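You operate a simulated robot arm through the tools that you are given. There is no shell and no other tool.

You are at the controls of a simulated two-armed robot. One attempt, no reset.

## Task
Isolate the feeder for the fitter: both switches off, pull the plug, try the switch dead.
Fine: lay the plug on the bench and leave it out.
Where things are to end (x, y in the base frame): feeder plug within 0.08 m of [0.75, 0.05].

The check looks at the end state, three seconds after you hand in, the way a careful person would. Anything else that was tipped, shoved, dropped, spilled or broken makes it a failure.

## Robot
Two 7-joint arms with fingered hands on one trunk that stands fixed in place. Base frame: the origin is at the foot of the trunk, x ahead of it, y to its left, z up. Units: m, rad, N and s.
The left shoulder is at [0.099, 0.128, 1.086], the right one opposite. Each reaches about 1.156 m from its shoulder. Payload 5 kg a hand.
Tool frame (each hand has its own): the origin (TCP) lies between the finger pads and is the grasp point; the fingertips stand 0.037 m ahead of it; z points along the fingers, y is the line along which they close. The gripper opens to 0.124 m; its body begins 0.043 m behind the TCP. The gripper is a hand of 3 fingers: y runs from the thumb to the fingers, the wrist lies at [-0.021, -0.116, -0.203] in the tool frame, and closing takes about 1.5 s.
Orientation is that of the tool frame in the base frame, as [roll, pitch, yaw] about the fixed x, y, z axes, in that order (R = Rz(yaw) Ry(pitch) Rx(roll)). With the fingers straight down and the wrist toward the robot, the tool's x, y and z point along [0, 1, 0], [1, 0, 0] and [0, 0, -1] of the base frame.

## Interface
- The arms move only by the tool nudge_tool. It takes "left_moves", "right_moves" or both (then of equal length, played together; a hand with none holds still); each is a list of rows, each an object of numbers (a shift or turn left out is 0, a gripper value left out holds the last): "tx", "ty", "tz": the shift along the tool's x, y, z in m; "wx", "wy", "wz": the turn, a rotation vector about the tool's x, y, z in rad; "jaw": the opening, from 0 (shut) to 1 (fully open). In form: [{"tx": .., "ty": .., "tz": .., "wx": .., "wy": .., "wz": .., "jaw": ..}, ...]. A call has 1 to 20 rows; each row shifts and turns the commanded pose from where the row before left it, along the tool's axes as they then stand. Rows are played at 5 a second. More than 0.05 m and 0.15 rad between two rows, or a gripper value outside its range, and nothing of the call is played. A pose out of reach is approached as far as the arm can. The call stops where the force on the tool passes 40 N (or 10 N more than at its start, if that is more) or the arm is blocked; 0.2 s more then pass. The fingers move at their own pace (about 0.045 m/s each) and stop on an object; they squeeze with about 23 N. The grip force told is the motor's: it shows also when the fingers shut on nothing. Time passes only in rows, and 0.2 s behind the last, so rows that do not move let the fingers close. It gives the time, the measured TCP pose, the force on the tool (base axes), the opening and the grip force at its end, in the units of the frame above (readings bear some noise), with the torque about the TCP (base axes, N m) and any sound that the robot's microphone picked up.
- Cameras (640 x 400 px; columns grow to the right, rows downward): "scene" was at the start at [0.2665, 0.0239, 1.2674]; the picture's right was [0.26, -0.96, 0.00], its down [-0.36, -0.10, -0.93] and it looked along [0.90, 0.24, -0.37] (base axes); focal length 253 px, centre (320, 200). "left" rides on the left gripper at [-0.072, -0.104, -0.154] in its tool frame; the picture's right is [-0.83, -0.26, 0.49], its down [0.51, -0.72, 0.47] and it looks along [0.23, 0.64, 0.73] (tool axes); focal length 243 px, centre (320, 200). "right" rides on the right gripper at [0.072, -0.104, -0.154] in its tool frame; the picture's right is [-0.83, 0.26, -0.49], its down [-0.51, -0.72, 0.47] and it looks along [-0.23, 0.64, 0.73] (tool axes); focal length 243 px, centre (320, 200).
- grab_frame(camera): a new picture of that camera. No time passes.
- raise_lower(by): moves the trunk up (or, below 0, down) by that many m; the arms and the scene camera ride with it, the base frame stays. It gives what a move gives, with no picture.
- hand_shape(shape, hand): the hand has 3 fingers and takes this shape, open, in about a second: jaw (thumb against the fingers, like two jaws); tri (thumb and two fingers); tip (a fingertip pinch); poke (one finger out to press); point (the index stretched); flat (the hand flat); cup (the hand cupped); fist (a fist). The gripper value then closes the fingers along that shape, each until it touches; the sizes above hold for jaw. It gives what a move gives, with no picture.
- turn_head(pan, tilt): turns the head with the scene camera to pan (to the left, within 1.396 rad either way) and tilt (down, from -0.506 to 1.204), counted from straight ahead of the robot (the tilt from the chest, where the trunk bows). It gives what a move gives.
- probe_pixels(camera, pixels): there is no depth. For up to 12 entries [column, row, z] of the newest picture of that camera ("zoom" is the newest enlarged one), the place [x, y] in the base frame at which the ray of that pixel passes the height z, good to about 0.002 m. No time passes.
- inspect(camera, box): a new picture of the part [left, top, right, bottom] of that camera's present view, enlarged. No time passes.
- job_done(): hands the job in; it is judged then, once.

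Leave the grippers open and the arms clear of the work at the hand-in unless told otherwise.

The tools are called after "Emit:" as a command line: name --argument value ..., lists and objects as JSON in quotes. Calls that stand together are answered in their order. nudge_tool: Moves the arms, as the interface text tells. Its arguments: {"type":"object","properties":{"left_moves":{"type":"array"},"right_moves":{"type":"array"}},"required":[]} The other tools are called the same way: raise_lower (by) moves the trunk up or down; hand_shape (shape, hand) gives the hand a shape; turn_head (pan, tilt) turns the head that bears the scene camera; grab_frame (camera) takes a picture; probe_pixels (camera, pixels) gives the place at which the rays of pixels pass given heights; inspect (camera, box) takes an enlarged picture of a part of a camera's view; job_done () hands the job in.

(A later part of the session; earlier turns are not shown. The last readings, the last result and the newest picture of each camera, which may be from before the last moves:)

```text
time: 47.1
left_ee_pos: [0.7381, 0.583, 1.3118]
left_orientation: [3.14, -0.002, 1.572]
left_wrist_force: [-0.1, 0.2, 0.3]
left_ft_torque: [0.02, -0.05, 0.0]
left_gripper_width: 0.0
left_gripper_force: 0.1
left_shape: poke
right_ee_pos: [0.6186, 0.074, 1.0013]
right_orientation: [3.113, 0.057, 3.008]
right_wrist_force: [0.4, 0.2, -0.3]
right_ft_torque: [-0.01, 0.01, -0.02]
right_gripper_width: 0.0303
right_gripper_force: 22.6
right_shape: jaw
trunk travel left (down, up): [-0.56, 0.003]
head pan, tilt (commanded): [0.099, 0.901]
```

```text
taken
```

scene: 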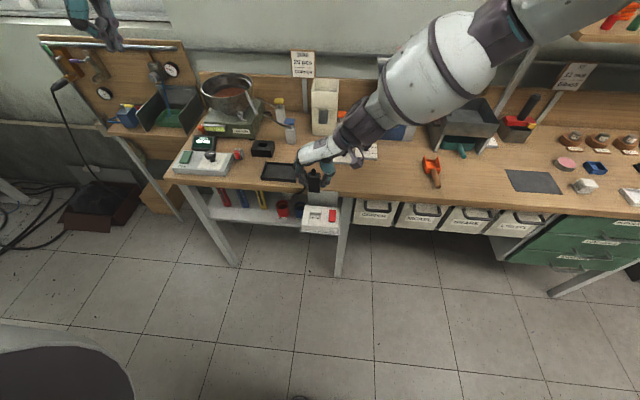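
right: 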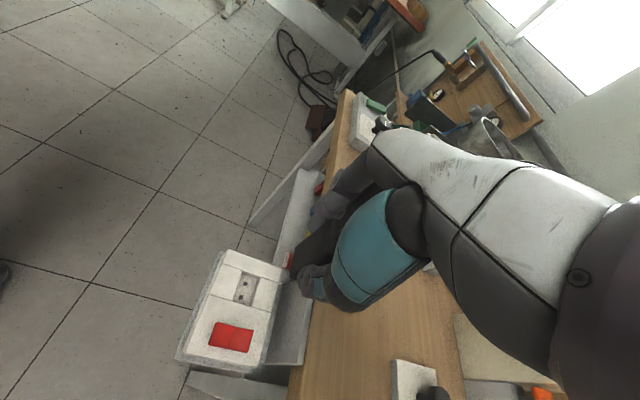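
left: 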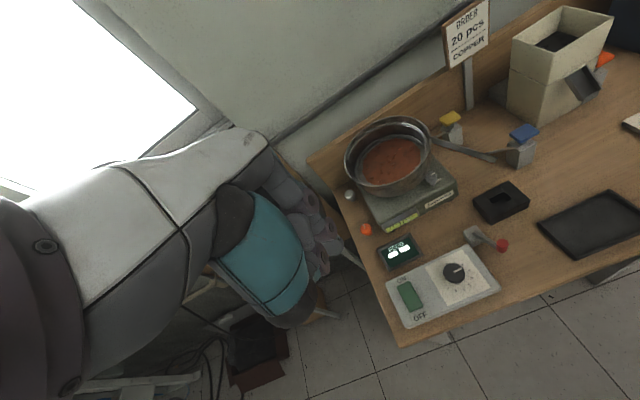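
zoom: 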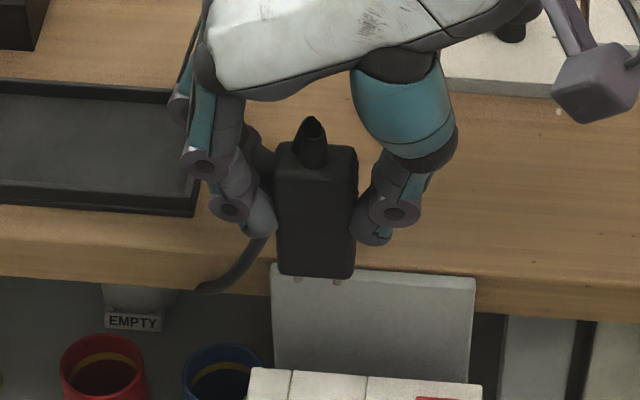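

The plug is held firmly, standing vertical in the grip with the cable on its left. Next I'll tilt the hand so the pins swing forward (wy negative), in a first part of 0.6 rad, here in the clear air in front of the bench.

Emit:
nudge_tool --right_moves '[{"wy": -0.1}, {"wy": -0.1}, {"wy": -0.1}, {"wy": -0.1}, {"wy": -0.1}, {"wy": -0.1}, {}]'

Emit:
grab_frame --camera "scene"

```text
time: 48.7
left_ee_pos: [0.7389, 0.5827, 1.3115]
left_orientation: [3.14, 0.0, 1.57]
left_wrist_force: [0.6, -0.3, -0.8]
left_ft_torque: [-0.02, 0.01, 0.0]
left_gripper_width: 0.0001
left_gripper_force: 0.1
left_shape: poke
right_ee_pos: [0.6209, 0.0757, 1.0008]
right_orientation: [3.108, 0.656, 2.988]
right_wrist_force: [0.0, 0.5, -1.5]
right_ft_torque: [-0.05, 0.02, 0.03]
right_gripper_width: 0.0306
right_gripper_force: 23.0
right_shape: jaw
trunk travel left (down, up): [-0.56, 0.003]
head pan, tilt (commanded): [0.099, 0.901]
```

```text
taken
```

scene: 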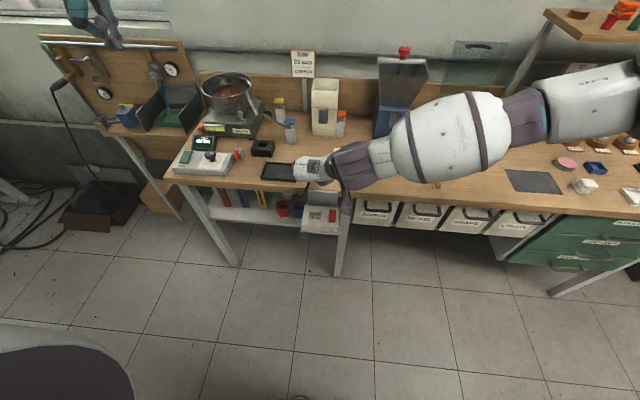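

No limit so far: the hand is 0.66 rad tilted at the same spot. I'll continue by 0.4 rad.

Emit:
nudge_tool --right_moves '[{"wy": -0.1}, {"wy": -0.1}, {"wy": -0.1}, {"wy": -0.1}, {}]'

Emit:
grab_frame --camera "scene"

Emit:
grab_frame --camera "right"

```text
time: 49.9
left_ee_pos: [0.7384, 0.5822, 1.3116]
left_orientation: [-3.141, -0.001, 1.572]
left_wrist_force: [-0.4, -0.2, 0.7]
left_ft_torque: [-0.01, 0.0, 0.01]
left_gripper_width: 0.0
left_gripper_force: 0.1
left_shape: poke
right_ee_pos: [0.6258, 0.065, 1.0025]
right_orientation: [3.105, 0.8, 2.982]
right_wrist_force: [0.2, -0.4, -0.4]
right_ft_torque: [-0.01, 0.05, 0.03]
right_gripper_width: 0.0305
right_gripper_force: 23.3
right_shape: jaw
right hand out of reach, approached as far as the arm can: row 2, 3, 4
trunk travel left (down, up): [-0.56, 0.003]
head pan, tilt (commanded): [0.099, 0.901]
```

```text
taken
```

scene: 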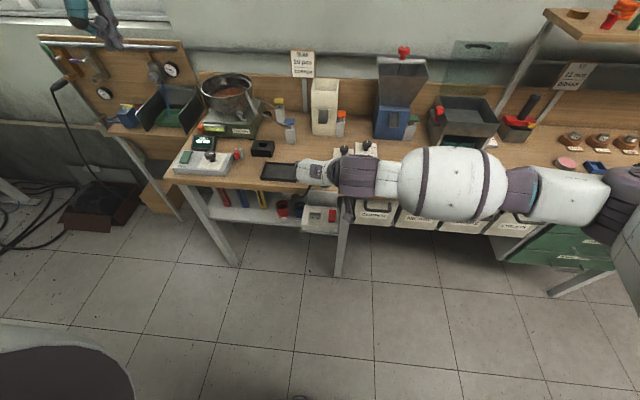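

```text
taken
```

right: 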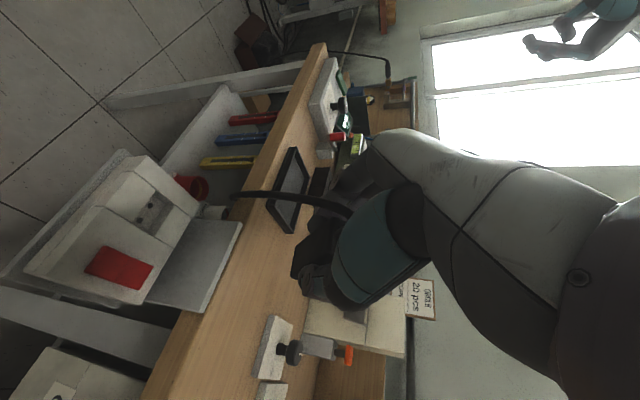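

The tilt stops at 0.80 rad here. Heading doesn't matter for laying down, and earlier a heading of 2.74 allowed more tilt, so I'll turn the heading 0.3 rad to the right and tilt further.

Emit:
nudge_tool --right_moves '[{"wx": 0.0717, "wy": -0.0026, "wz": 0.0696}, {"wx": 0.0717, "wy": -0.0026, "wz": 0.0696}, {"wx": 0.0717, "wy": -0.0026, "wz": 0.0696}, {"wy": -0.1}, {"wy": -0.1}, {"wy": -0.1}, {}]'

Emit:
grab_frame --camera "scene"

```text
time: 51.5
left_ee_pos: [0.7385, 0.5821, 1.3111]
left_orientation: [-3.141, 0.0, 1.571]
left_wrist_force: [-0.5, -0.8, -0.5]
left_ft_torque: [0.02, -0.01, 0.0]
left_gripper_width: 0.0
left_gripper_force: 0.1
left_shape: poke
right_ee_pos: [0.6372, 0.0381, 1.0057]
right_orientation: [3.118, 0.79, 2.893]
right_wrist_force: [-0.9, -1.2, -0.7]
right_ft_torque: [-0.02, 0.04, -0.02]
right_gripper_width: 0.0304
right_gripper_force: 22.9
right_shape: jaw
right hand out of reach, approached as far as the arm can: row 1, 2, 3, 4, 5, 6
trunk travel left (down, up): [-0.56, 0.003]
head pan, tilt (commanded): [0.099, 0.901]
```

```text
taken
```

scene: 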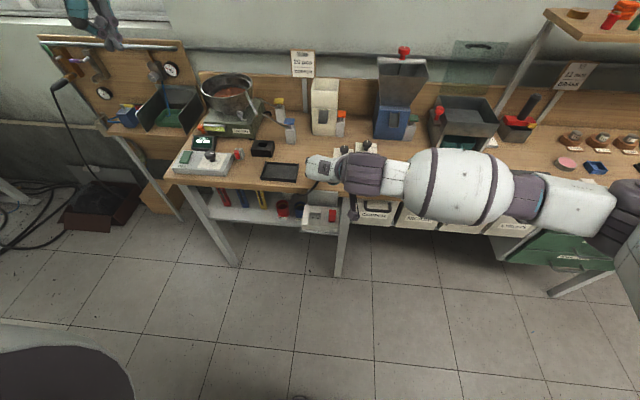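

The arm can't tilt further in this posture, but 45° is enough to work with: I can set the pin end on the bench and let the plug pivot flat. I'll first probe where the neighbours are — tray and knob plates — around the target spot.

Emit:
inspect --camera "scene" --box '[250, 130, 390, 220]'

Emit:
probe_pixels --camera "scene" --pixels '[[299, 164, 0.88], [297, 182, 0.88], [262, 180, 0.88], [335, 150, 0.88], [335, 158, 0.88], [378, 158, 0.88], [300, 192, 0.87], [345, 196, 0.87]]'

```text
4.44 times, centred on (320, 175) of scene
```

zoom: 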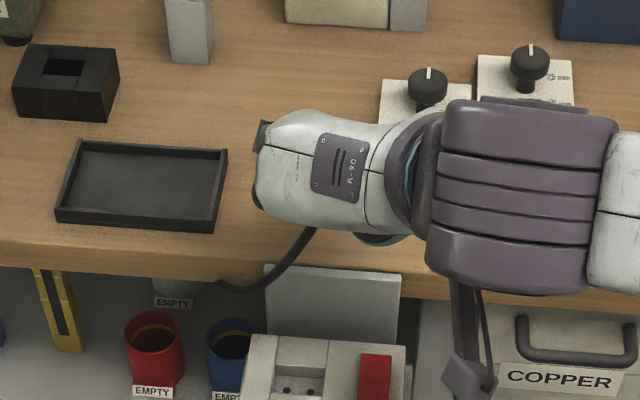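

```text
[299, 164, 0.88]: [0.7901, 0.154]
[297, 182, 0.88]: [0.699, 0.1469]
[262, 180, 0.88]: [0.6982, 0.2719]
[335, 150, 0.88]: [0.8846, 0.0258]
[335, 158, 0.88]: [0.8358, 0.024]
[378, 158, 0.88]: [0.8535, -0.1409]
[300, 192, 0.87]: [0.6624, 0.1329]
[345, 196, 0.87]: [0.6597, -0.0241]
```

The target spot is free: the tray ends at y≥0.15, the knob plates start at x≥0.83, and the bench edge is at x≈0.661. I'll move the tilted plug forward over the bench (+6.5 cm x, +2 cm y) at the same height; pins would be about 0.94 high, above the bench.

Emit:
nudge_tool --right_moves '[{"tx": -0.0102, "ty": 0.0086, "tz": 0.0105}, {"tx": -0.0102, "ty": 0.0086, "tz": 0.0105}, {"tx": -0.0102, "ty": 0.0086, "tz": 0.0105}, {"tx": -0.0102, "ty": 0.0086, "tz": 0.0105}, {}]'

Emit:
inspect --camera "scene" --box '[250, 120, 390, 220]'

Emit:
grab_frame --camera "right"

```text
time: 52.7
left_ee_pos: [0.7389, 0.5819, 1.3115]
left_orientation: [-3.141, 0.0, 1.571]
left_wrist_force: [0.2, 0.2, 0.1]
left_ft_torque: [-0.01, 0.01, 0.03]
left_gripper_width: 0.0
left_gripper_force: 0.0
left_shape: poke
right_ee_pos: [0.7024, 0.0571, 1.0045]
right_orientation: [3.116, 0.789, 2.891]
right_wrist_force: [0.3, -0.4, -0.9]
right_ft_torque: [0.01, -0.01, -0.01]
right_gripper_width: 0.0301
right_gripper_force: 22.9
right_shape: jaw
trunk travel left (down, up): [-0.56, 0.003]
head pan, tilt (commanded): [0.099, 0.901]
```

```text
4.00 times, centred on (320, 170) of scene
```

zoom: 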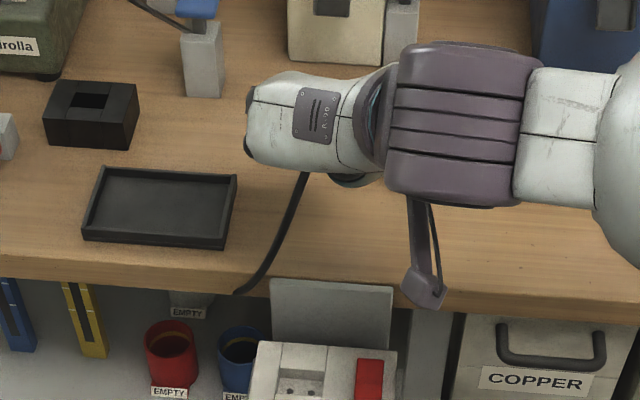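

```text
taken
```

right: 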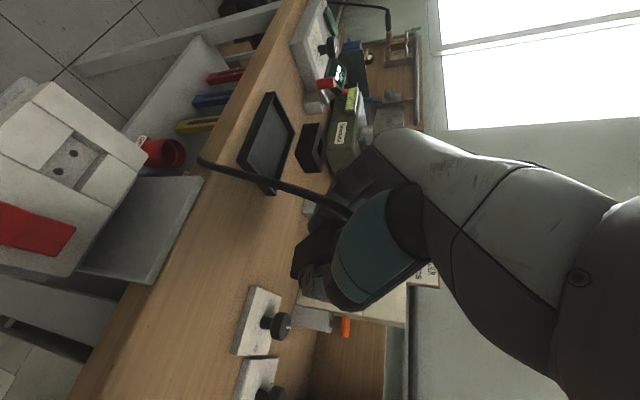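

Reached (0.702, 0.057, 1.0045) without limits, and the cable hangs freely between the plug and the tray. I'll lower 5 cm straight down; contact of the pin end should come at a TCP height of about 0.93.

Emit:
nudge_tool --right_moves '[{"tx": 0.0089, "ty": -0.0002, "tz": 0.0088}, {"tx": 0.0089, "ty": -0.0002, "tz": 0.0088}, {"tx": 0.0089, "ty": -0.0002, "tz": 0.0088}, {"tx": 0.0089, "ty": -0.0002, "tz": 0.0088}, {}]'

Emit:
inspect --camera "scene" --box '[250, 120, 390, 220]'

Emit:
inspect --camera "right" --box '[200, 150, 400, 350]'

```text
time: 53.9
left_ee_pos: [0.7375, 0.583, 1.3121]
left_orientation: [3.141, 0.001, 1.571]
left_wrist_force: [-0.4, 0.4, 0.4]
left_ft_torque: [0.02, -0.01, 0.0]
left_gripper_width: 0.0002
left_gripper_force: 0.0
left_shape: poke
right_ee_pos: [0.702, 0.0567, 0.9561]
right_orientation: [3.118, 0.786, 2.893]
right_wrist_force: [-0.2, -0.2, -0.5]
right_ft_torque: [-0.02, 0.02, -0.02]
right_gripper_width: 0.0302
right_gripper_force: 23.3
right_shape: jaw
trunk travel left (down, up): [-0.56, 0.003]
head pan, tilt (commanded): [0.099, 0.901]
```

```text
4.00 times, centred on (320, 170) of scene
```

zoom: 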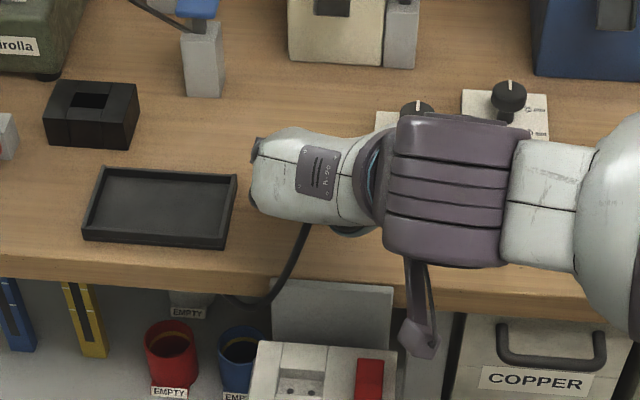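

```text
2.00 times, centred on (300, 250) of right
```

zoom: 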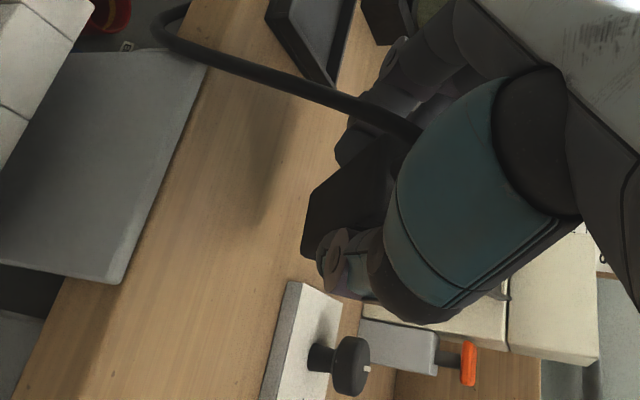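

I'll test whether more tilt is available at this lower, further-out position.

Emit:
nudge_tool --right_moves '[{"wy": -0.08}, {"wy": -0.08}, {"wy": -0.08}, {}]'

Emit:
grab_frame --camera "scene"

```text
time: 54.9
left_ee_pos: [0.7387, 0.5828, 1.3115]
left_orientation: [-3.141, 0.002, 1.572]
left_wrist_force: [0.1, 0.3, 0.1]
left_ft_torque: [-0.03, -0.02, 0.01]
left_gripper_width: 0.0
left_gripper_force: 0.1
left_shape: poke
right_ee_pos: [0.702, 0.0561, 0.9559]
right_orientation: [3.121, 0.787, 2.894]
right_wrist_force: [-0.4, 0.2, -0.7]
right_ft_torque: [-0.01, -0.02, 0.03]
right_gripper_width: 0.0302
right_gripper_force: 23.3
right_shape: jaw
right hand out of reach, approached as far as the arm can: row 1, 2, 3
trunk travel left (down, up): [-0.56, 0.003]
head pan, tilt (commanded): [0.099, 0.901]
```

```text
taken
```

scene: 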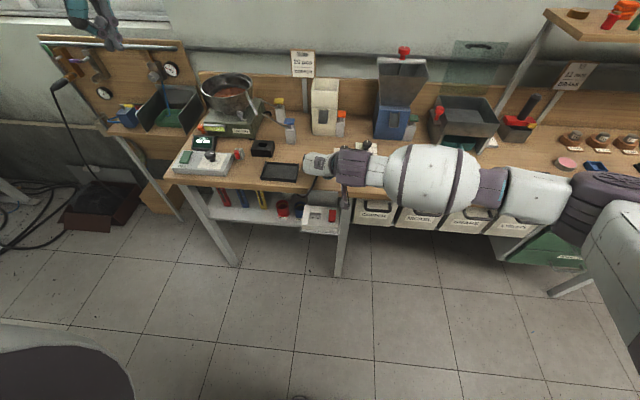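

No more tilt here, so I'll use the pivot: lower gently until the pin end touches the bench, watching the force.

Emit:
nudge_tool --right_moves '[{"tx": 0.0036, "tz": 0.0035}, {"tx": 0.0036, "tz": 0.0035}, {"tx": 0.0036, "tz": 0.0035}, {"tx": 0.0021, "tz": 0.0021}, {"tx": 0.0021, "tz": 0.0021}]'

Emit:
inspect --camera "right" --box '[200, 150, 400, 350]'

```text
time: 56.1
left_ee_pos: [0.7382, 0.5824, 1.3108]
left_orientation: [-3.141, 0.0, 1.569]
left_wrist_force: [0.1, -0.4, -0.6]
left_ft_torque: [0.01, -0.03, 0.0]
left_gripper_width: 0.0001
left_gripper_force: 0.1
left_shape: poke
right_ee_pos: [0.7024, 0.0548, 0.9478]
right_orientation: [3.123, 0.78, 2.899]
right_wrist_force: [0.1, -0.2, -0.3]
right_ft_torque: [0.01, 0.01, -0.04]
right_gripper_width: 0.0303
right_gripper_force: 23.0
right_shape: jaw
right hand out of reach, approached as far as the arm can: row 2, 3, 4
trunk travel left (down, up): [-0.56, 0.003]
head pan, tilt (commanded): [0.099, 0.901]
```

```text
2.00 times, centred on (300, 250) of right
```

zoom: 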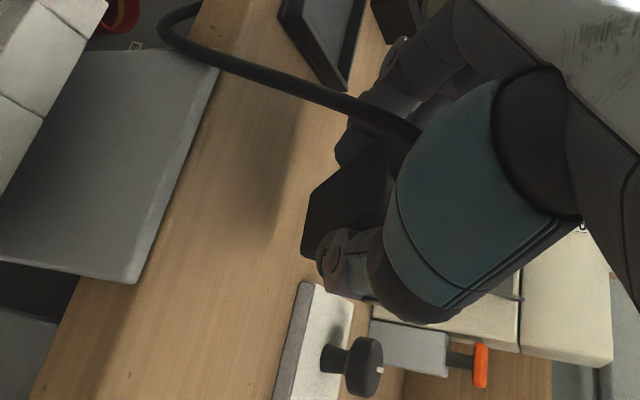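

The arm hits its limit in the downward direction, so I'll lower with the trunk in small steps, checking the force each time.

Emit:
raise_lower --by -0.012

Emit:
inspect --camera "right" --box '[200, 150, 400, 350]'

```text
time: 56.7
left_ee_pos: [0.7349, 0.5824, 1.3035]
left_orientation: [3.135, 0.001, 1.57]
left_wrist_force: [-0.7, -0.8, -0.1]
left_ft_torque: [0.0, -0.02, -0.04]
left_gripper_width: 0.0
left_gripper_force: 0.1
left_shape: poke
right_ee_pos: [0.6897, 0.0559, 0.9085]
right_orientation: [3.138, 0.738, 2.91]
right_wrist_force: [-6.1, 0.4, 18.0]
right_ft_torque: [0.22, -0.57, 0.03]
right_gripper_width: 0.0322
right_gripper_force: 22.1
right_shape: jaw
trunk travel left (down, up): [-0.548, 0.015]
head pan, tilt (commanded): [0.099, 0.901]
```

```text
2.00 times, centred on (300, 250) of right
```

zoom: 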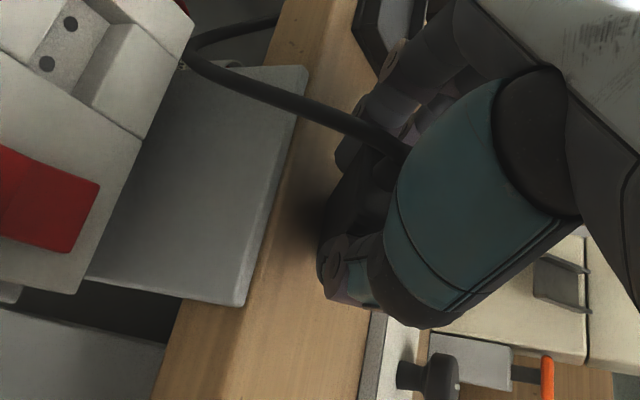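

The trunk move brought the hand down more than asked (TCP 0.9085) and there's 18 N of contact now. I'll look closely before doing anything more.

Emit:
grab_frame --camera "scene"

Emit:
inspect --camera "scene" --box '[270, 130, 370, 220]'

Emit:
inspect --camera "right" --box '[280, 180, 380, 320]'

Emit:
grab_frame --camera "left"

```text
taken
```

scene: 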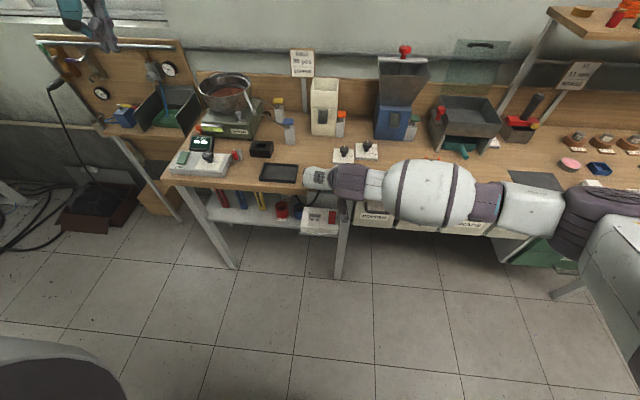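

```text
4.44 times, centred on (320, 175) of scene
```

zoom: 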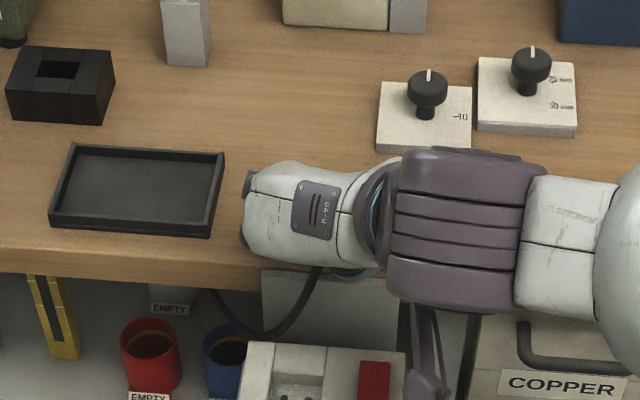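

```text
2.86 times, centred on (330, 250) of right
```

zoom: 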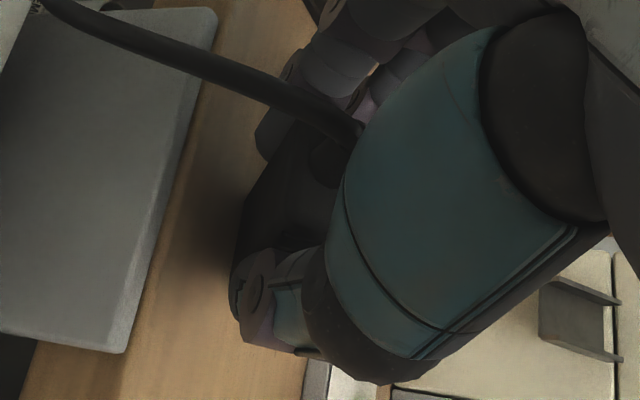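

```text
taken
```

left: 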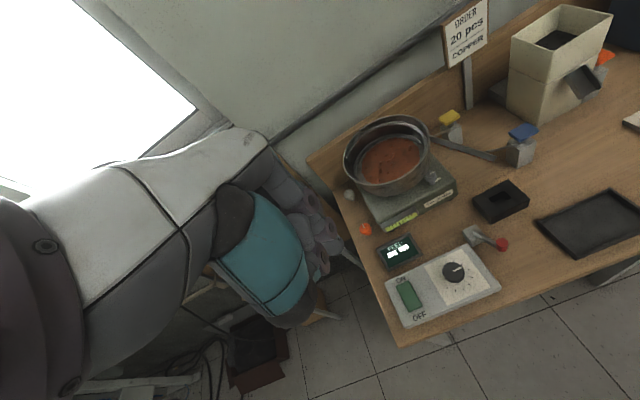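

The view is mostly blocked by the hand, but the plug is clearly on the bench between the fingers, tipped over toward flat, with the cable running over the front edge. I'll ease the pressure with a 4 mm lift and re-read.

Emit:
nudge_tool --right_moves '[{"tx": -0.0027, "tz": -0.003}, {}]'

Emit:
inspect --camera "right" --box '[230, 150, 380, 320]'

```text
time: 57.3
left_ee_pos: [0.7369, 0.5822, 1.3006]
left_orientation: [3.14, 0.0, 1.571]
left_wrist_force: [-1.0, -0.4, 0.6]
left_ft_torque: [-0.01, -0.03, 0.0]
left_gripper_width: 0.0002
left_gripper_force: 0.1
left_shape: poke
right_ee_pos: [0.6906, 0.0552, 0.9079]
right_orientation: [3.14, 0.733, 2.911]
right_wrist_force: [-5.0, 1.3, 14.6]
right_ft_torque: [0.2, -0.4, 0.1]
right_gripper_width: 0.0319
right_gripper_force: 23.1
right_shape: jaw
trunk travel left (down, up): [-0.548, 0.015]
head pan, tilt (commanded): [0.099, 0.901]
```

```text
2.35 times, centred on (305, 235) of right
```

zoom: 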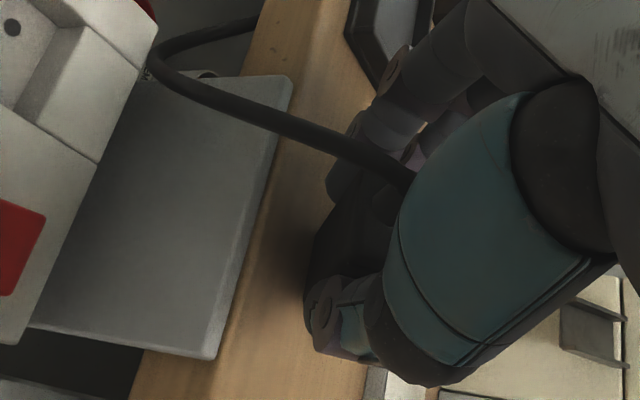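

Still 14.6 N. I'll lift a further 6 mm in small steps.

Emit:
nudge_tool --right_moves '[{"tx": -0.002, "tz": -0.0023}, {"tx": -0.002, "tz": -0.0023}, {}]'

```text
time: 58.1
left_ee_pos: [0.7379, 0.5828, 1.2985]
left_orientation: [3.14, 0.0, 1.572]
left_wrist_force: [0.1, -0.4, -0.7]
left_ft_torque: [-0.01, 0.02, 0.0]
left_gripper_width: 0.0
left_gripper_force: 0.1
left_shape: poke
right_ee_pos: [0.6924, 0.0539, 0.9119]
right_orientation: [-3.14, 0.731, 2.91]
right_wrist_force: [-0.1, 1.3, 0.5]
right_ft_torque: [0.08, -0.09, 0.04]
right_gripper_width: 0.0309
right_gripper_force: 22.9
right_shape: jaw
trunk travel left (down, up): [-0.548, 0.015]
head pan, tilt (commanded): [0.099, 0.901]
```

The force is nearly zero now, with the plug resting on the bench in the grip. To see the plug's angle before releasing, I'll turn the left hand so its wrist camera looks across the bench toward the plug (left hand stays high at z 1.30).

Emit:
nudge_tool --left_moves '[{"wz": 0.13}, {"wz": 0.13}, {"wz": 0.13}, {"wz": 0.13}, {"wz": 0.13}, {"wz": 0.13}, {"wz": 0.13}, {"wz": 0.1}, {}]'

Emit:
grab_frame --camera "left"

```text
time: 60.1
left_ee_pos: [0.7381, 0.5818, 1.2998]
left_orientation: [-3.141, 0.0, 0.56]
left_wrist_force: [-0.6, -0.9, 0.8]
left_ft_torque: [0.01, -0.07, -0.03]
left_gripper_width: 0.0
left_gripper_force: 0.2
left_shape: poke
right_ee_pos: [0.6911, 0.0542, 0.9142]
right_orientation: [-3.14, 0.732, 2.913]
right_wrist_force: [0.5, -0.2, -1.0]
right_ft_torque: [0.01, -0.01, 0.01]
right_gripper_width: 0.0307
right_gripper_force: 22.9
right_shape: jaw
trunk travel left (down, up): [-0.548, 0.015]
head pan, tilt (commanded): [0.099, 0.901]
```

```text
taken
```

left: 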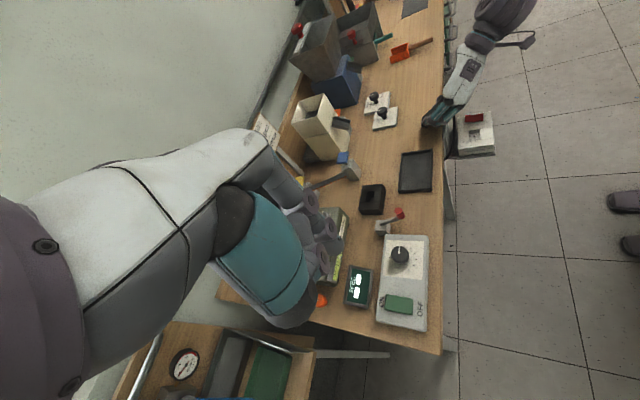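

The left camera now sees the right hand at about (440,110). I'll zoom in there.

Emit:
inspect --camera "left" --box '[400, 70, 500, 170]'

Emit:
inspect --camera "left" --box '[415, 90, 465, 140]'

```text
4.00 times, centred on (450, 120) of left
```

zoom: 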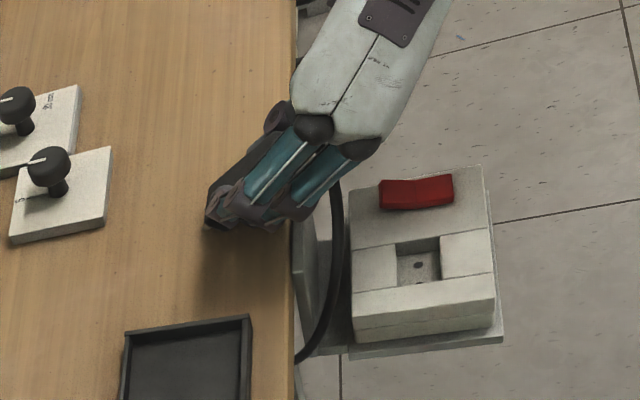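

```text
8.00 times, centred on (440, 115) of left
```

zoom: 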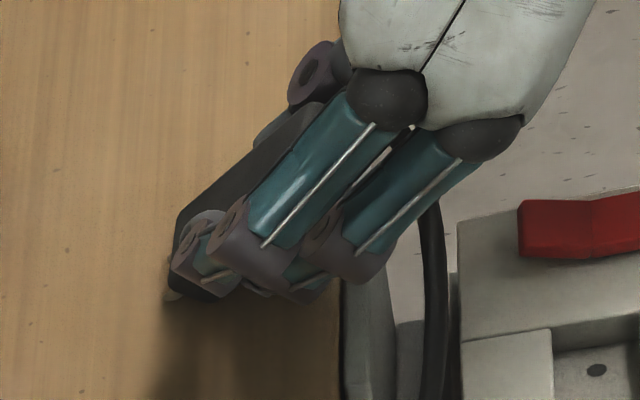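

Seen from the left, the plug lies parallel to the fingers at about 45°; it slid up in the grip instead of pivoting, with the pin tip on the bench. Releasing here would let it flop back over the bench edge, so I won't. The wrist rolls freely the other way with a forward heading, so I'll lift, straighten the fingers down, then swing the heading forward.

Emit:
nudge_tool --right_moves '[{"tx": -0.0134, "tz": -0.0149}, {"tx": -0.0134, "tz": -0.0149}, {"wy": 0.1, "tz": -0.01}, {"wy": 0.1, "tz": -0.01}, {"wy": 0.1, "tz": -0.01}, {"wy": 0.1, "tz": -0.01}, {"wy": 0.1, "tz": -0.01}, {"wy": 0.1, "tz": -0.01}, {"wy": 0.1, "tz": -0.01}, {}]'

Emit:
inspect --camera "left" --box '[400, 50, 500, 150]'

Emit:
grab_frame --camera "scene"

```text
time: 62.3
left_ee_pos: [0.7373, 0.5831, 1.2986]
left_orientation: [3.141, 0.001, 0.561]
left_wrist_force: [-0.4, 0.3, 0.1]
left_ft_torque: [0.01, -0.03, -0.01]
left_gripper_width: 0.0
left_gripper_force: 0.1
left_shape: poke
right_ee_pos: [0.6668, 0.0613, 0.9959]
right_orientation: [-3.141, 0.233, 2.909]
right_wrist_force: [-0.2, 0.6, -0.6]
right_ft_torque: [-0.03, 0.0, 0.0]
right_gripper_width: 0.0301
right_gripper_force: 22.6
right_shape: jaw
right hand out of reach, approached as far as the arm can: row 8, 9
trunk travel left (down, up): [-0.548, 0.015]
head pan, tilt (commanded): [0.099, 0.901]
```

```text
4.00 times, centred on (450, 100) of left
```

zoom: 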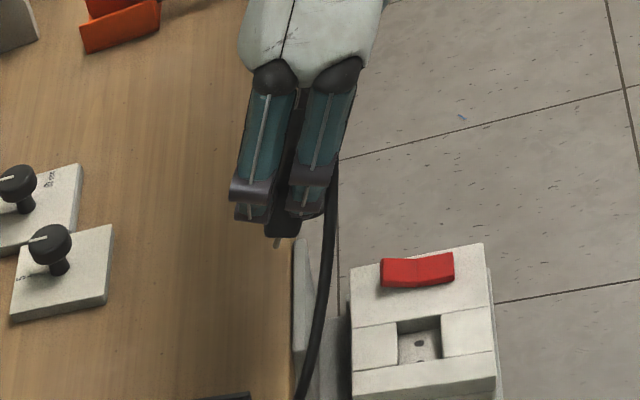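

```text
taken
```

scene: 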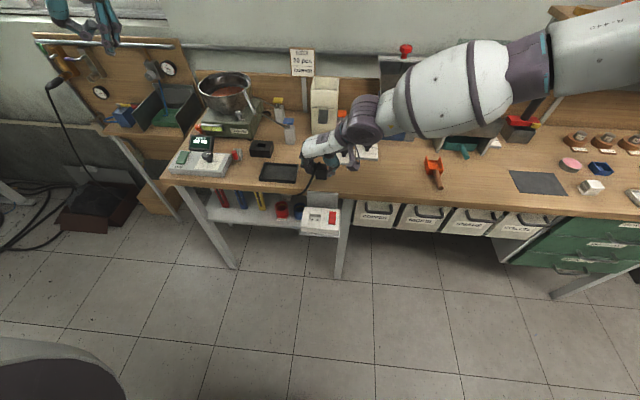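

The hand is back up at z≈1.0 with the plug held, pin visible at its lower end. Now I'll swing the heading forward about the vertical by 1.3 rad so the wrist comes back toward the robot.

Emit:
nudge_tool --right_moves '[{"wx": 0.03, "wz": 0.1265}, {"wx": 0.03, "wz": 0.1265}, {"wx": 0.03, "wz": 0.1265}, {"wx": 0.03, "wz": 0.1265}, {"wx": 0.03, "wz": 0.1265}, {"wx": 0.03, "wz": 0.1265}, {"wx": 0.03, "wz": 0.1265}, {"wx": 0.03, "wz": 0.1265}, {"wx": 0.03, "wz": 0.1265}, {"wx": 0.03, "wz": 0.1265}, {}]'

Emit:
grab_frame --camera "scene"

Emit:
inspect --camera "left" --box '[390, 40, 510, 160]'

```text
time: 64.7
left_ee_pos: [0.7379, 0.5819, 1.299]
left_orientation: [-3.141, 0.001, 0.56]
left_wrist_force: [-0.7, -0.3, 0.7]
left_ft_torque: [0.03, 0.0, -0.02]
left_gripper_width: 0.0
left_gripper_force: 0.0
left_shape: poke
right_ee_pos: [0.667, 0.0599, 0.9944]
right_orientation: [3.141, 0.233, 1.608]
right_wrist_force: [-0.1, 0.6, -0.3]
right_ft_torque: [0.01, -0.02, -0.01]
right_gripper_width: 0.0303
right_gripper_force: 22.8
right_shape: jaw
trunk travel left (down, up): [-0.548, 0.015]
head pan, tilt (commanded): [0.099, 0.901]
```

```text
taken
```

scene: 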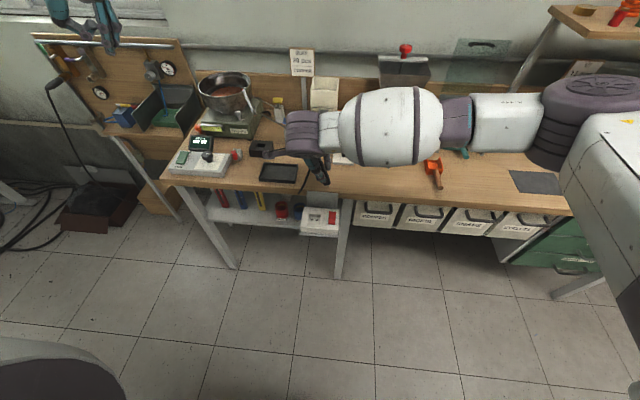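

```text
3.33 times, centred on (450, 100) of left
```

zoom: 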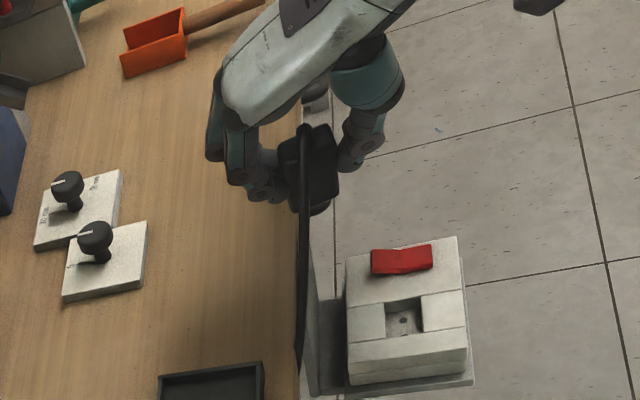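

The heading is forward now (yaw 1.61) and the plug is still held. I'll roll the hand so the pins swing toward the left (+y): wy positive, 0.8 rad first.

Emit:
nudge_tool --right_moves '[{"wy": 0.13}, {"wy": 0.13}, {"wy": 0.13}, {"wy": 0.13}, {"wy": 0.13}, {"wy": 0.13}, {}]'

Emit:
grab_frame --camera "scene"

Emit:
inspect --camera "left" --box '[390, 40, 510, 160]'

```text
time: 66.3
left_ee_pos: [0.7387, 0.5823, 1.2979]
left_orientation: [-3.141, -0.001, 0.56]
left_wrist_force: [0.9, 0.0, 0.5]
left_ft_torque: [-0.01, 0.01, 0.01]
left_gripper_width: 0.0
left_gripper_force: 0.0
left_shape: poke
right_ee_pos: [0.6664, 0.0606, 0.9964]
right_orientation: [3.141, -0.55, 1.609]
right_wrist_force: [1.1, 0.1, 0.3]
right_ft_torque: [-0.01, -0.01, 0.01]
right_gripper_width: 0.0302
right_gripper_force: 23.2
right_shape: jaw
trunk travel left (down, up): [-0.548, 0.015]
head pan, tilt (commanded): [0.099, 0.901]
```

```text
taken
```

scene: 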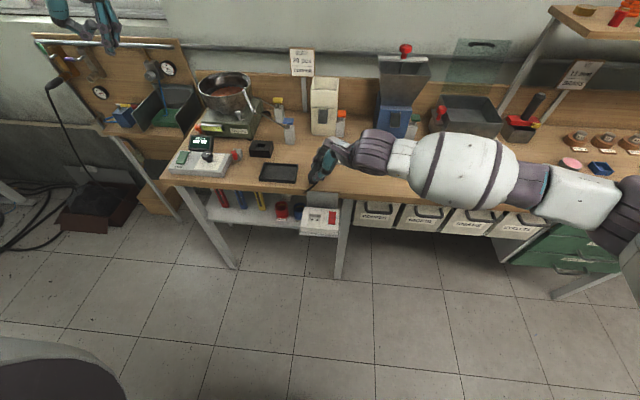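

```text
3.33 times, centred on (450, 100) of left
```

zoom: 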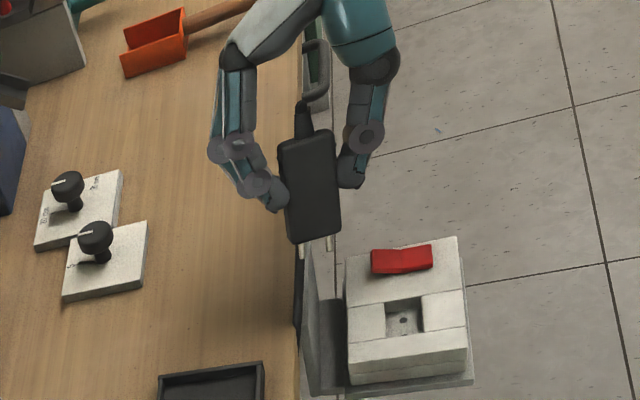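

The roll works well: the plug's flat face is visible at (310,185) in the zoom, with pins at the lower end and the cable stub above. I'll roll another 0.78 rad to about 76° from vertical.

Emit:
nudge_tool --right_moves '[{"wy": 0.13}, {"wy": 0.13}, {"wy": 0.13}, {"wy": 0.13}, {"wy": 0.13}, {"wy": 0.13}, {}]'

Emit:
grab_frame --camera "scene"

Emit:
inspect --camera "left" --box '[390, 40, 510, 160]'

Emit:
inspect --camera "scene" --box '[260, 130, 380, 220]'

```text
time: 67.9
left_ee_pos: [0.7375, 0.5822, 1.2986]
left_orientation: [3.141, 0.0, 0.56]
left_wrist_force: [-0.6, -0.1, -0.5]
left_ft_torque: [0.01, -0.02, 0.04]
left_gripper_width: 0.0003
left_gripper_force: 0.0
left_shape: poke
right_ee_pos: [0.6669, 0.0589, 0.9959]
right_orientation: [-3.14, -1.331, 1.608]
right_wrist_force: [-1.0, -0.3, -2.0]
right_ft_torque: [-0.02, 0.02, -0.01]
right_gripper_width: 0.0299
right_gripper_force: 23.1
right_shape: jaw
trunk travel left (down, up): [-0.548, 0.015]
head pan, tilt (commanded): [0.099, 0.901]
```

```text
taken
```

scene: 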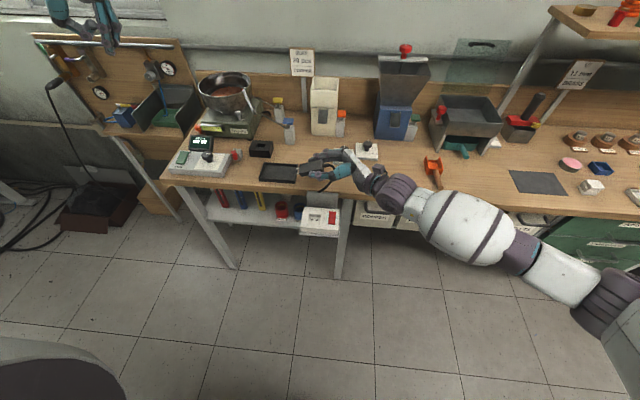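

```text
3.33 times, centred on (450, 100) of left
```

zoom: 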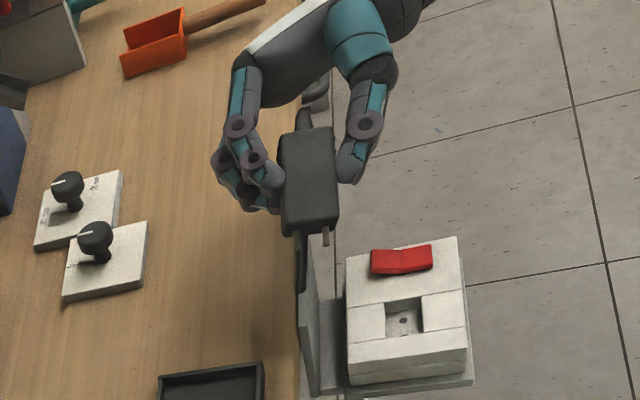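

```text
4.44 times, centred on (320, 175) of scene
```

zoom: 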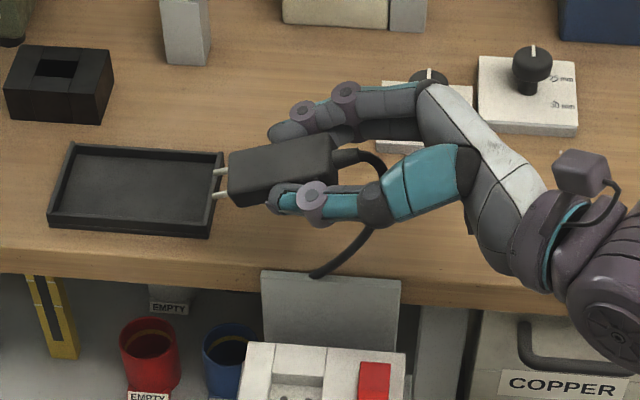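

The plug is now held nearly flat with the pins pointing left (zoom (215,185)) and the cable leaving the tail. I'll probe its ends to know where its centre sits relative to the TCP.

Emit:
probe_pixels --camera "scene" --pixels '[[299.3, 170, 0.97], [299.3, 170, 0.98], [323.4, 165, 0.99], [323.4, 165, 1.0], [311.4, 168.2, 0.985], [311.4, 168.2, 0.995], [296, 172, 0.97]]'

```text
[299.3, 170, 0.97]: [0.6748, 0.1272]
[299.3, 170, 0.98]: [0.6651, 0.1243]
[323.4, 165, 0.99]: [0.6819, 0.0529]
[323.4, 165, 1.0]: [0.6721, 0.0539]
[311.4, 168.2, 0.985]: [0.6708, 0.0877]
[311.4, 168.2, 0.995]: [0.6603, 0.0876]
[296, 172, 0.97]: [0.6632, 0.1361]
```

The body spans y 0.053–0.125 (centre about 3 cm ahead of the TCP toward +y). Before lowering I want the bench height more precisely, so I'll zoom both cameras on the tray's near-right corner and compare.

Emit:
inspect --camera "left" --box '[395, 135, 455, 205]'

Emit:
inspect --camera "scene" --box '[250, 155, 310, 200]'

```text
5.71 times, centred on (425, 170) of left
```

zoom: 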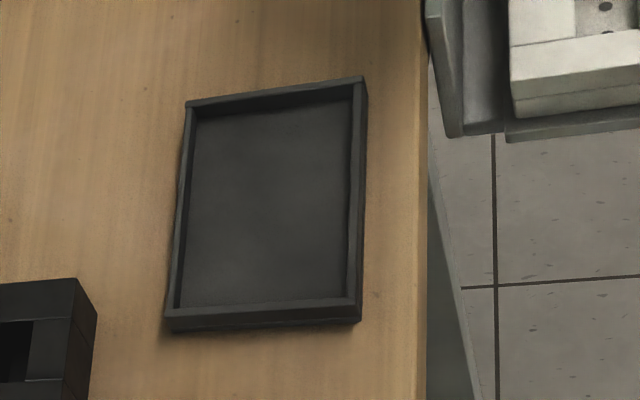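

```text
8.89 times, centred on (280, 178) of scene
```

zoom: 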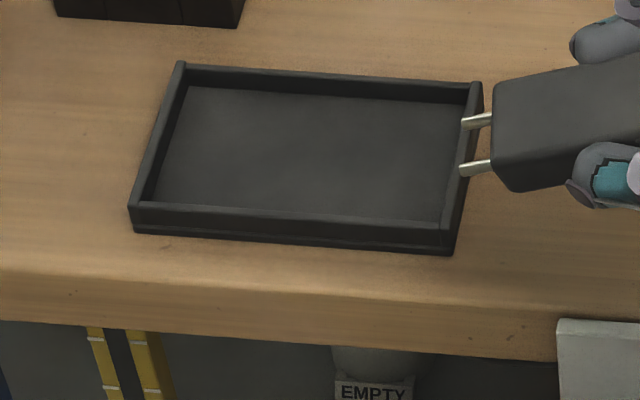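

I'll probe the tray's near-left bottom corner in both cameras at several heights.

Emit:
probe_pixels --camera "scene" --pixels '[[259.2, 181.6, 0.84], [259.2, 181.6, 0.86], [259.2, 181.6, 0.88], [282, 188, 0.84], [282, 188, 0.86], [282, 188, 0.88]]'

Emit:
probe_pixels --camera "left" --pixels '[[432, 191.4, 0.84], [432, 191.4, 0.86], [432, 191.4, 0.88], [442.5, 180, 0.84], [442.5, 180, 0.86], [442.5, 180, 0.88]]'

```text
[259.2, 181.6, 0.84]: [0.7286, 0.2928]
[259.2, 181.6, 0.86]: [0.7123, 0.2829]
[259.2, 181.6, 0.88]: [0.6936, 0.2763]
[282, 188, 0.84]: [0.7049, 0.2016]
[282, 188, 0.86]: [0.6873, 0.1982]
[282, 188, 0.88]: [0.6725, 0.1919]
```

```text
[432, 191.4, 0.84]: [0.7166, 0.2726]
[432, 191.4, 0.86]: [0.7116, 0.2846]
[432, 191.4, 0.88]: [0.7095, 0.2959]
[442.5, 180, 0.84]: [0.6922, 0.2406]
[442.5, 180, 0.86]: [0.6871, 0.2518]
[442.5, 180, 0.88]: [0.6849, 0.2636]
```

Both cameras agree at z = 0.860 for the bench top, with the front edge at x≈0.687. I'll also check how close the knob plates and tray edge are, so I can choose the exact lay-down spot.

Emit:
probe_pixels --camera "scene" --pixels '[[333.5, 163.7, 0.86], [333.8, 160, 0.875], [354, 158, 0.875], [294.8, 184.1, 0.86], [298, 165.5, 0.875], [345, 148.5, 0.91]]'

Emit:
probe_pixels --camera "left" --pixels '[[372.5, 130, 0.86], [397, 122, 0.86], [432, 149, 0.875], [401, 152, 0.875]]'

```text
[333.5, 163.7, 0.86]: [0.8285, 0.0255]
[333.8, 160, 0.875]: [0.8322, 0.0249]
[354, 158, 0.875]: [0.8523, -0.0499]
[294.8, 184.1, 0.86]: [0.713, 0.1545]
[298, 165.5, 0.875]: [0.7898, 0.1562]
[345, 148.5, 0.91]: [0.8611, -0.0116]
```

```text
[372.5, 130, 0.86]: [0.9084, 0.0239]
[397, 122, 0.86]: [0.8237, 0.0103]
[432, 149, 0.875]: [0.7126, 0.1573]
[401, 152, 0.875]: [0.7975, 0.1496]
```

Knob-plate corner is at (0.8285, 0.0255) and the tray's right side at y≈0.154. I'll set the plug down with the TCP at about (0.728, 0.030), putting the plug centre near (0.73, 0.06). First move there at z 0.94.

Emit:
nudge_tool --right_moves '[{"tx": -0.0124, "ty": 0.012, "tz": -0.0034}, {"tx": -0.0124, "ty": 0.012, "tz": -0.0034}, {"tx": -0.0124, "ty": 0.012, "tz": -0.0034}, {"tx": -0.0124, "ty": 0.012, "tz": -0.0034}, {"tx": -0.0122, "ty": 0.0119, "tz": -0.0035}, {}]'

Emit:
grab_frame --camera "scene"

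Emit:
inspect --camera "scene" --box '[260, 130, 380, 220]'

Emit:
inspect --camera "left" --box '[370, 50, 470, 150]'

```text
time: 69.3
left_ee_pos: [0.7376, 0.5805, 1.2996]
left_orientation: [3.141, 0.001, 0.562]
left_wrist_force: [-0.2, -0.9, 0.3]
left_ft_torque: [0.0, -0.02, -0.03]
left_gripper_width: 0.0
left_gripper_force: 0.1
left_shape: poke
right_ee_pos: [0.728, 0.0326, 0.9389]
right_orientation: [-3.14, -1.328, 1.609]
right_wrist_force: [-1.3, 0.1, 0.4]
right_ft_torque: [-0.05, -0.03, 0.0]
right_gripper_width: 0.0297
right_gripper_force: 22.8
right_shape: jaw
trunk travel left (down, up): [-0.548, 0.015]
head pan, tilt (commanded): [0.099, 0.901]
```

```text
taken
```

scene: 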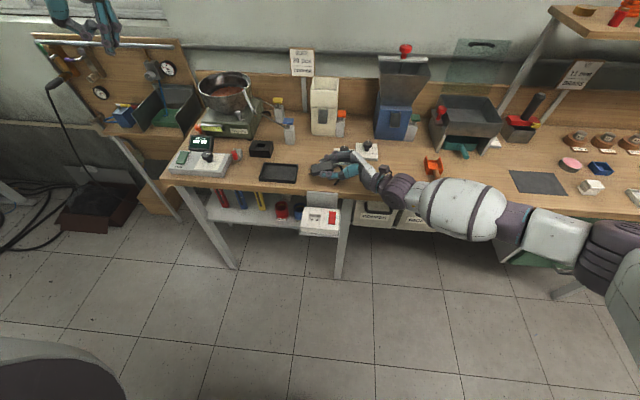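

```text
4.44 times, centred on (320, 175) of scene
```

zoom: 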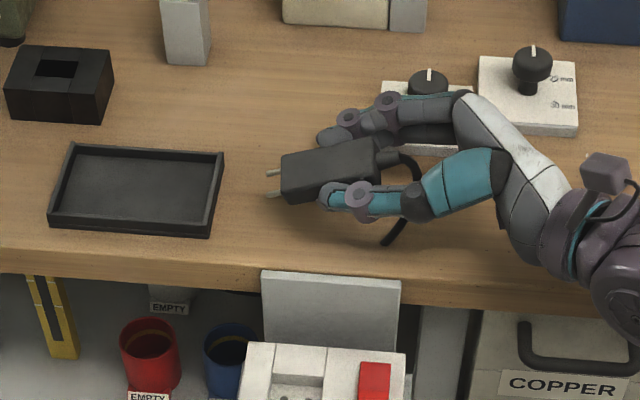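

```text
4.00 times, centred on (420, 100) of left
```

zoom: 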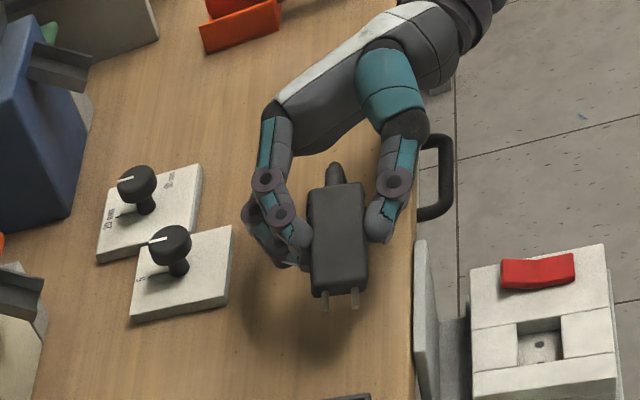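

The plug hovers over its spot, clear of the tray. The far finger knuckles come near the knob plate, so I'll probe their position before lowering.

Emit:
probe_pixels --camera "scene" --pixels '[[335.3, 150.7, 0.93], [335.3, 150.7, 0.95], [335.3, 150.7, 0.97], [326.5, 155, 0.95], [350, 151.5, 0.97], [350, 151.5, 0.99]]'

Emit:
probe_pixels --camera "left" --pixels '[[402, 95, 0.95], [402, 95, 0.97], [400.5, 101, 0.93], [400.5, 101, 0.95], [405, 80, 0.97], [405, 80, 0.99]]'

```text
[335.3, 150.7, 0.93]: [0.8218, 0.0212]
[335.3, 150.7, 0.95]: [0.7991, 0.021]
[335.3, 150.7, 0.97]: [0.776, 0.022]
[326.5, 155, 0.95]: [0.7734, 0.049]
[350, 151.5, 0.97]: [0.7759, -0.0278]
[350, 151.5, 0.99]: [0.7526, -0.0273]
```

```text
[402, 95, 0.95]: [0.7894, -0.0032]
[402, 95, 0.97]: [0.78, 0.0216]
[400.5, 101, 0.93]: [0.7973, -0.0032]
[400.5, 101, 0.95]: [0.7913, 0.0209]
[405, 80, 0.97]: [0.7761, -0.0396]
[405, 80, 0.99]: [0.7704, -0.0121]
```

The outermost knuckle is at x≈0.79, leaving over 3 cm to the knob plate. I'll lower 3 cm straight down, then the last bit in smaller steps.

Emit:
nudge_tool --right_moves '[{"tx": -0.00486, "tz": 0.0012}, {"tx": -0.00486, "tz": 0.0012}, {"tx": -0.00486, "tz": 0.0012}, {"tx": -0.00486, "tz": 0.0012}, {"tx": -0.00486, "tz": 0.0012}, {"tx": -0.00486, "tz": 0.0012}, {}]'

Emit:
inspect --camera "scene" --box '[260, 130, 380, 220]'

Emit:
inspect --camera "left" --box '[370, 50, 470, 150]'

```text
time: 70.9
left_ee_pos: [0.7367, 0.5806, 1.2991]
left_orientation: [3.141, -0.001, 0.562]
left_wrist_force: [0.1, -0.6, -0.1]
left_ft_torque: [-0.02, 0.01, -0.01]
left_gripper_width: 0.0002
left_gripper_force: 0.0
left_shape: poke
right_ee_pos: [0.7278, 0.0309, 0.9085]
right_orientation: [3.141, -1.328, 1.61]
right_wrist_force: [0.6, 0.1, -0.4]
right_ft_torque: [-0.04, 0.0, 0.01]
right_gripper_width: 0.0298
right_gripper_force: 23.1
right_shape: jaw
trunk travel left (down, up): [-0.548, 0.015]
head pan, tilt (commanded): [0.099, 0.901]
```

```text
4.44 times, centred on (320, 175) of scene
```

zoom: 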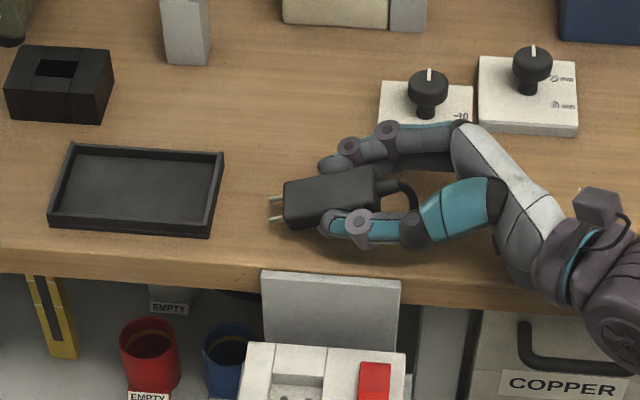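

```text
4.00 times, centred on (420, 100) of left
```

zoom: 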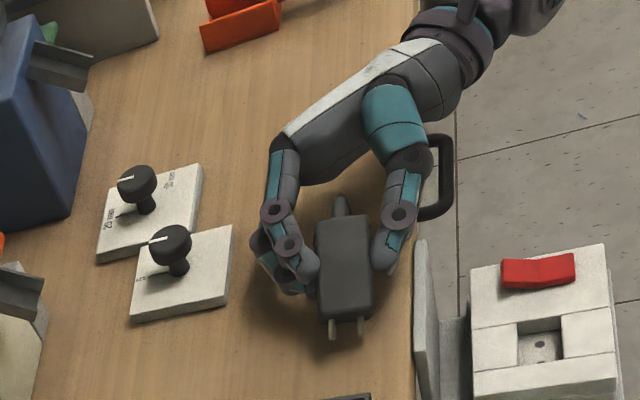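

Still no contact. I'll go down another 1 cm in 2 mm steps and check for contact.

Emit:
nudge_tool --right_moves '[{"tx": -0.00194, "tz": 0.0005}, {"tx": -0.00194, "tz": 0.0005}, {"tx": -0.00194, "tz": 0.0005}, {"tx": -0.00194, "tz": 0.0005}, {"tx": -0.00194, "tz": 0.0005}, {}]'

```text
time: 72.3
left_ee_pos: [0.7371, 0.5829, 1.2993]
left_orientation: [3.14, -0.002, 0.561]
left_wrist_force: [0.7, -0.4, 0.1]
left_ft_torque: [0.02, 0.0, 0.01]
left_gripper_width: 0.0
left_gripper_force: 0.1
left_shape: poke
right_ee_pos: [0.7292, 0.0313, 0.8992]
right_orientation: [-3.141, -1.328, 1.608]
right_wrist_force: [-1.4, 0.9, -1.3]
right_ft_torque: [0.01, 0.03, -0.01]
right_gripper_width: 0.0299
right_gripper_force: 23.3
right_shape: jaw
trunk travel left (down, up): [-0.548, 0.015]
head pan, tilt (commanded): [0.099, 0.901]
```

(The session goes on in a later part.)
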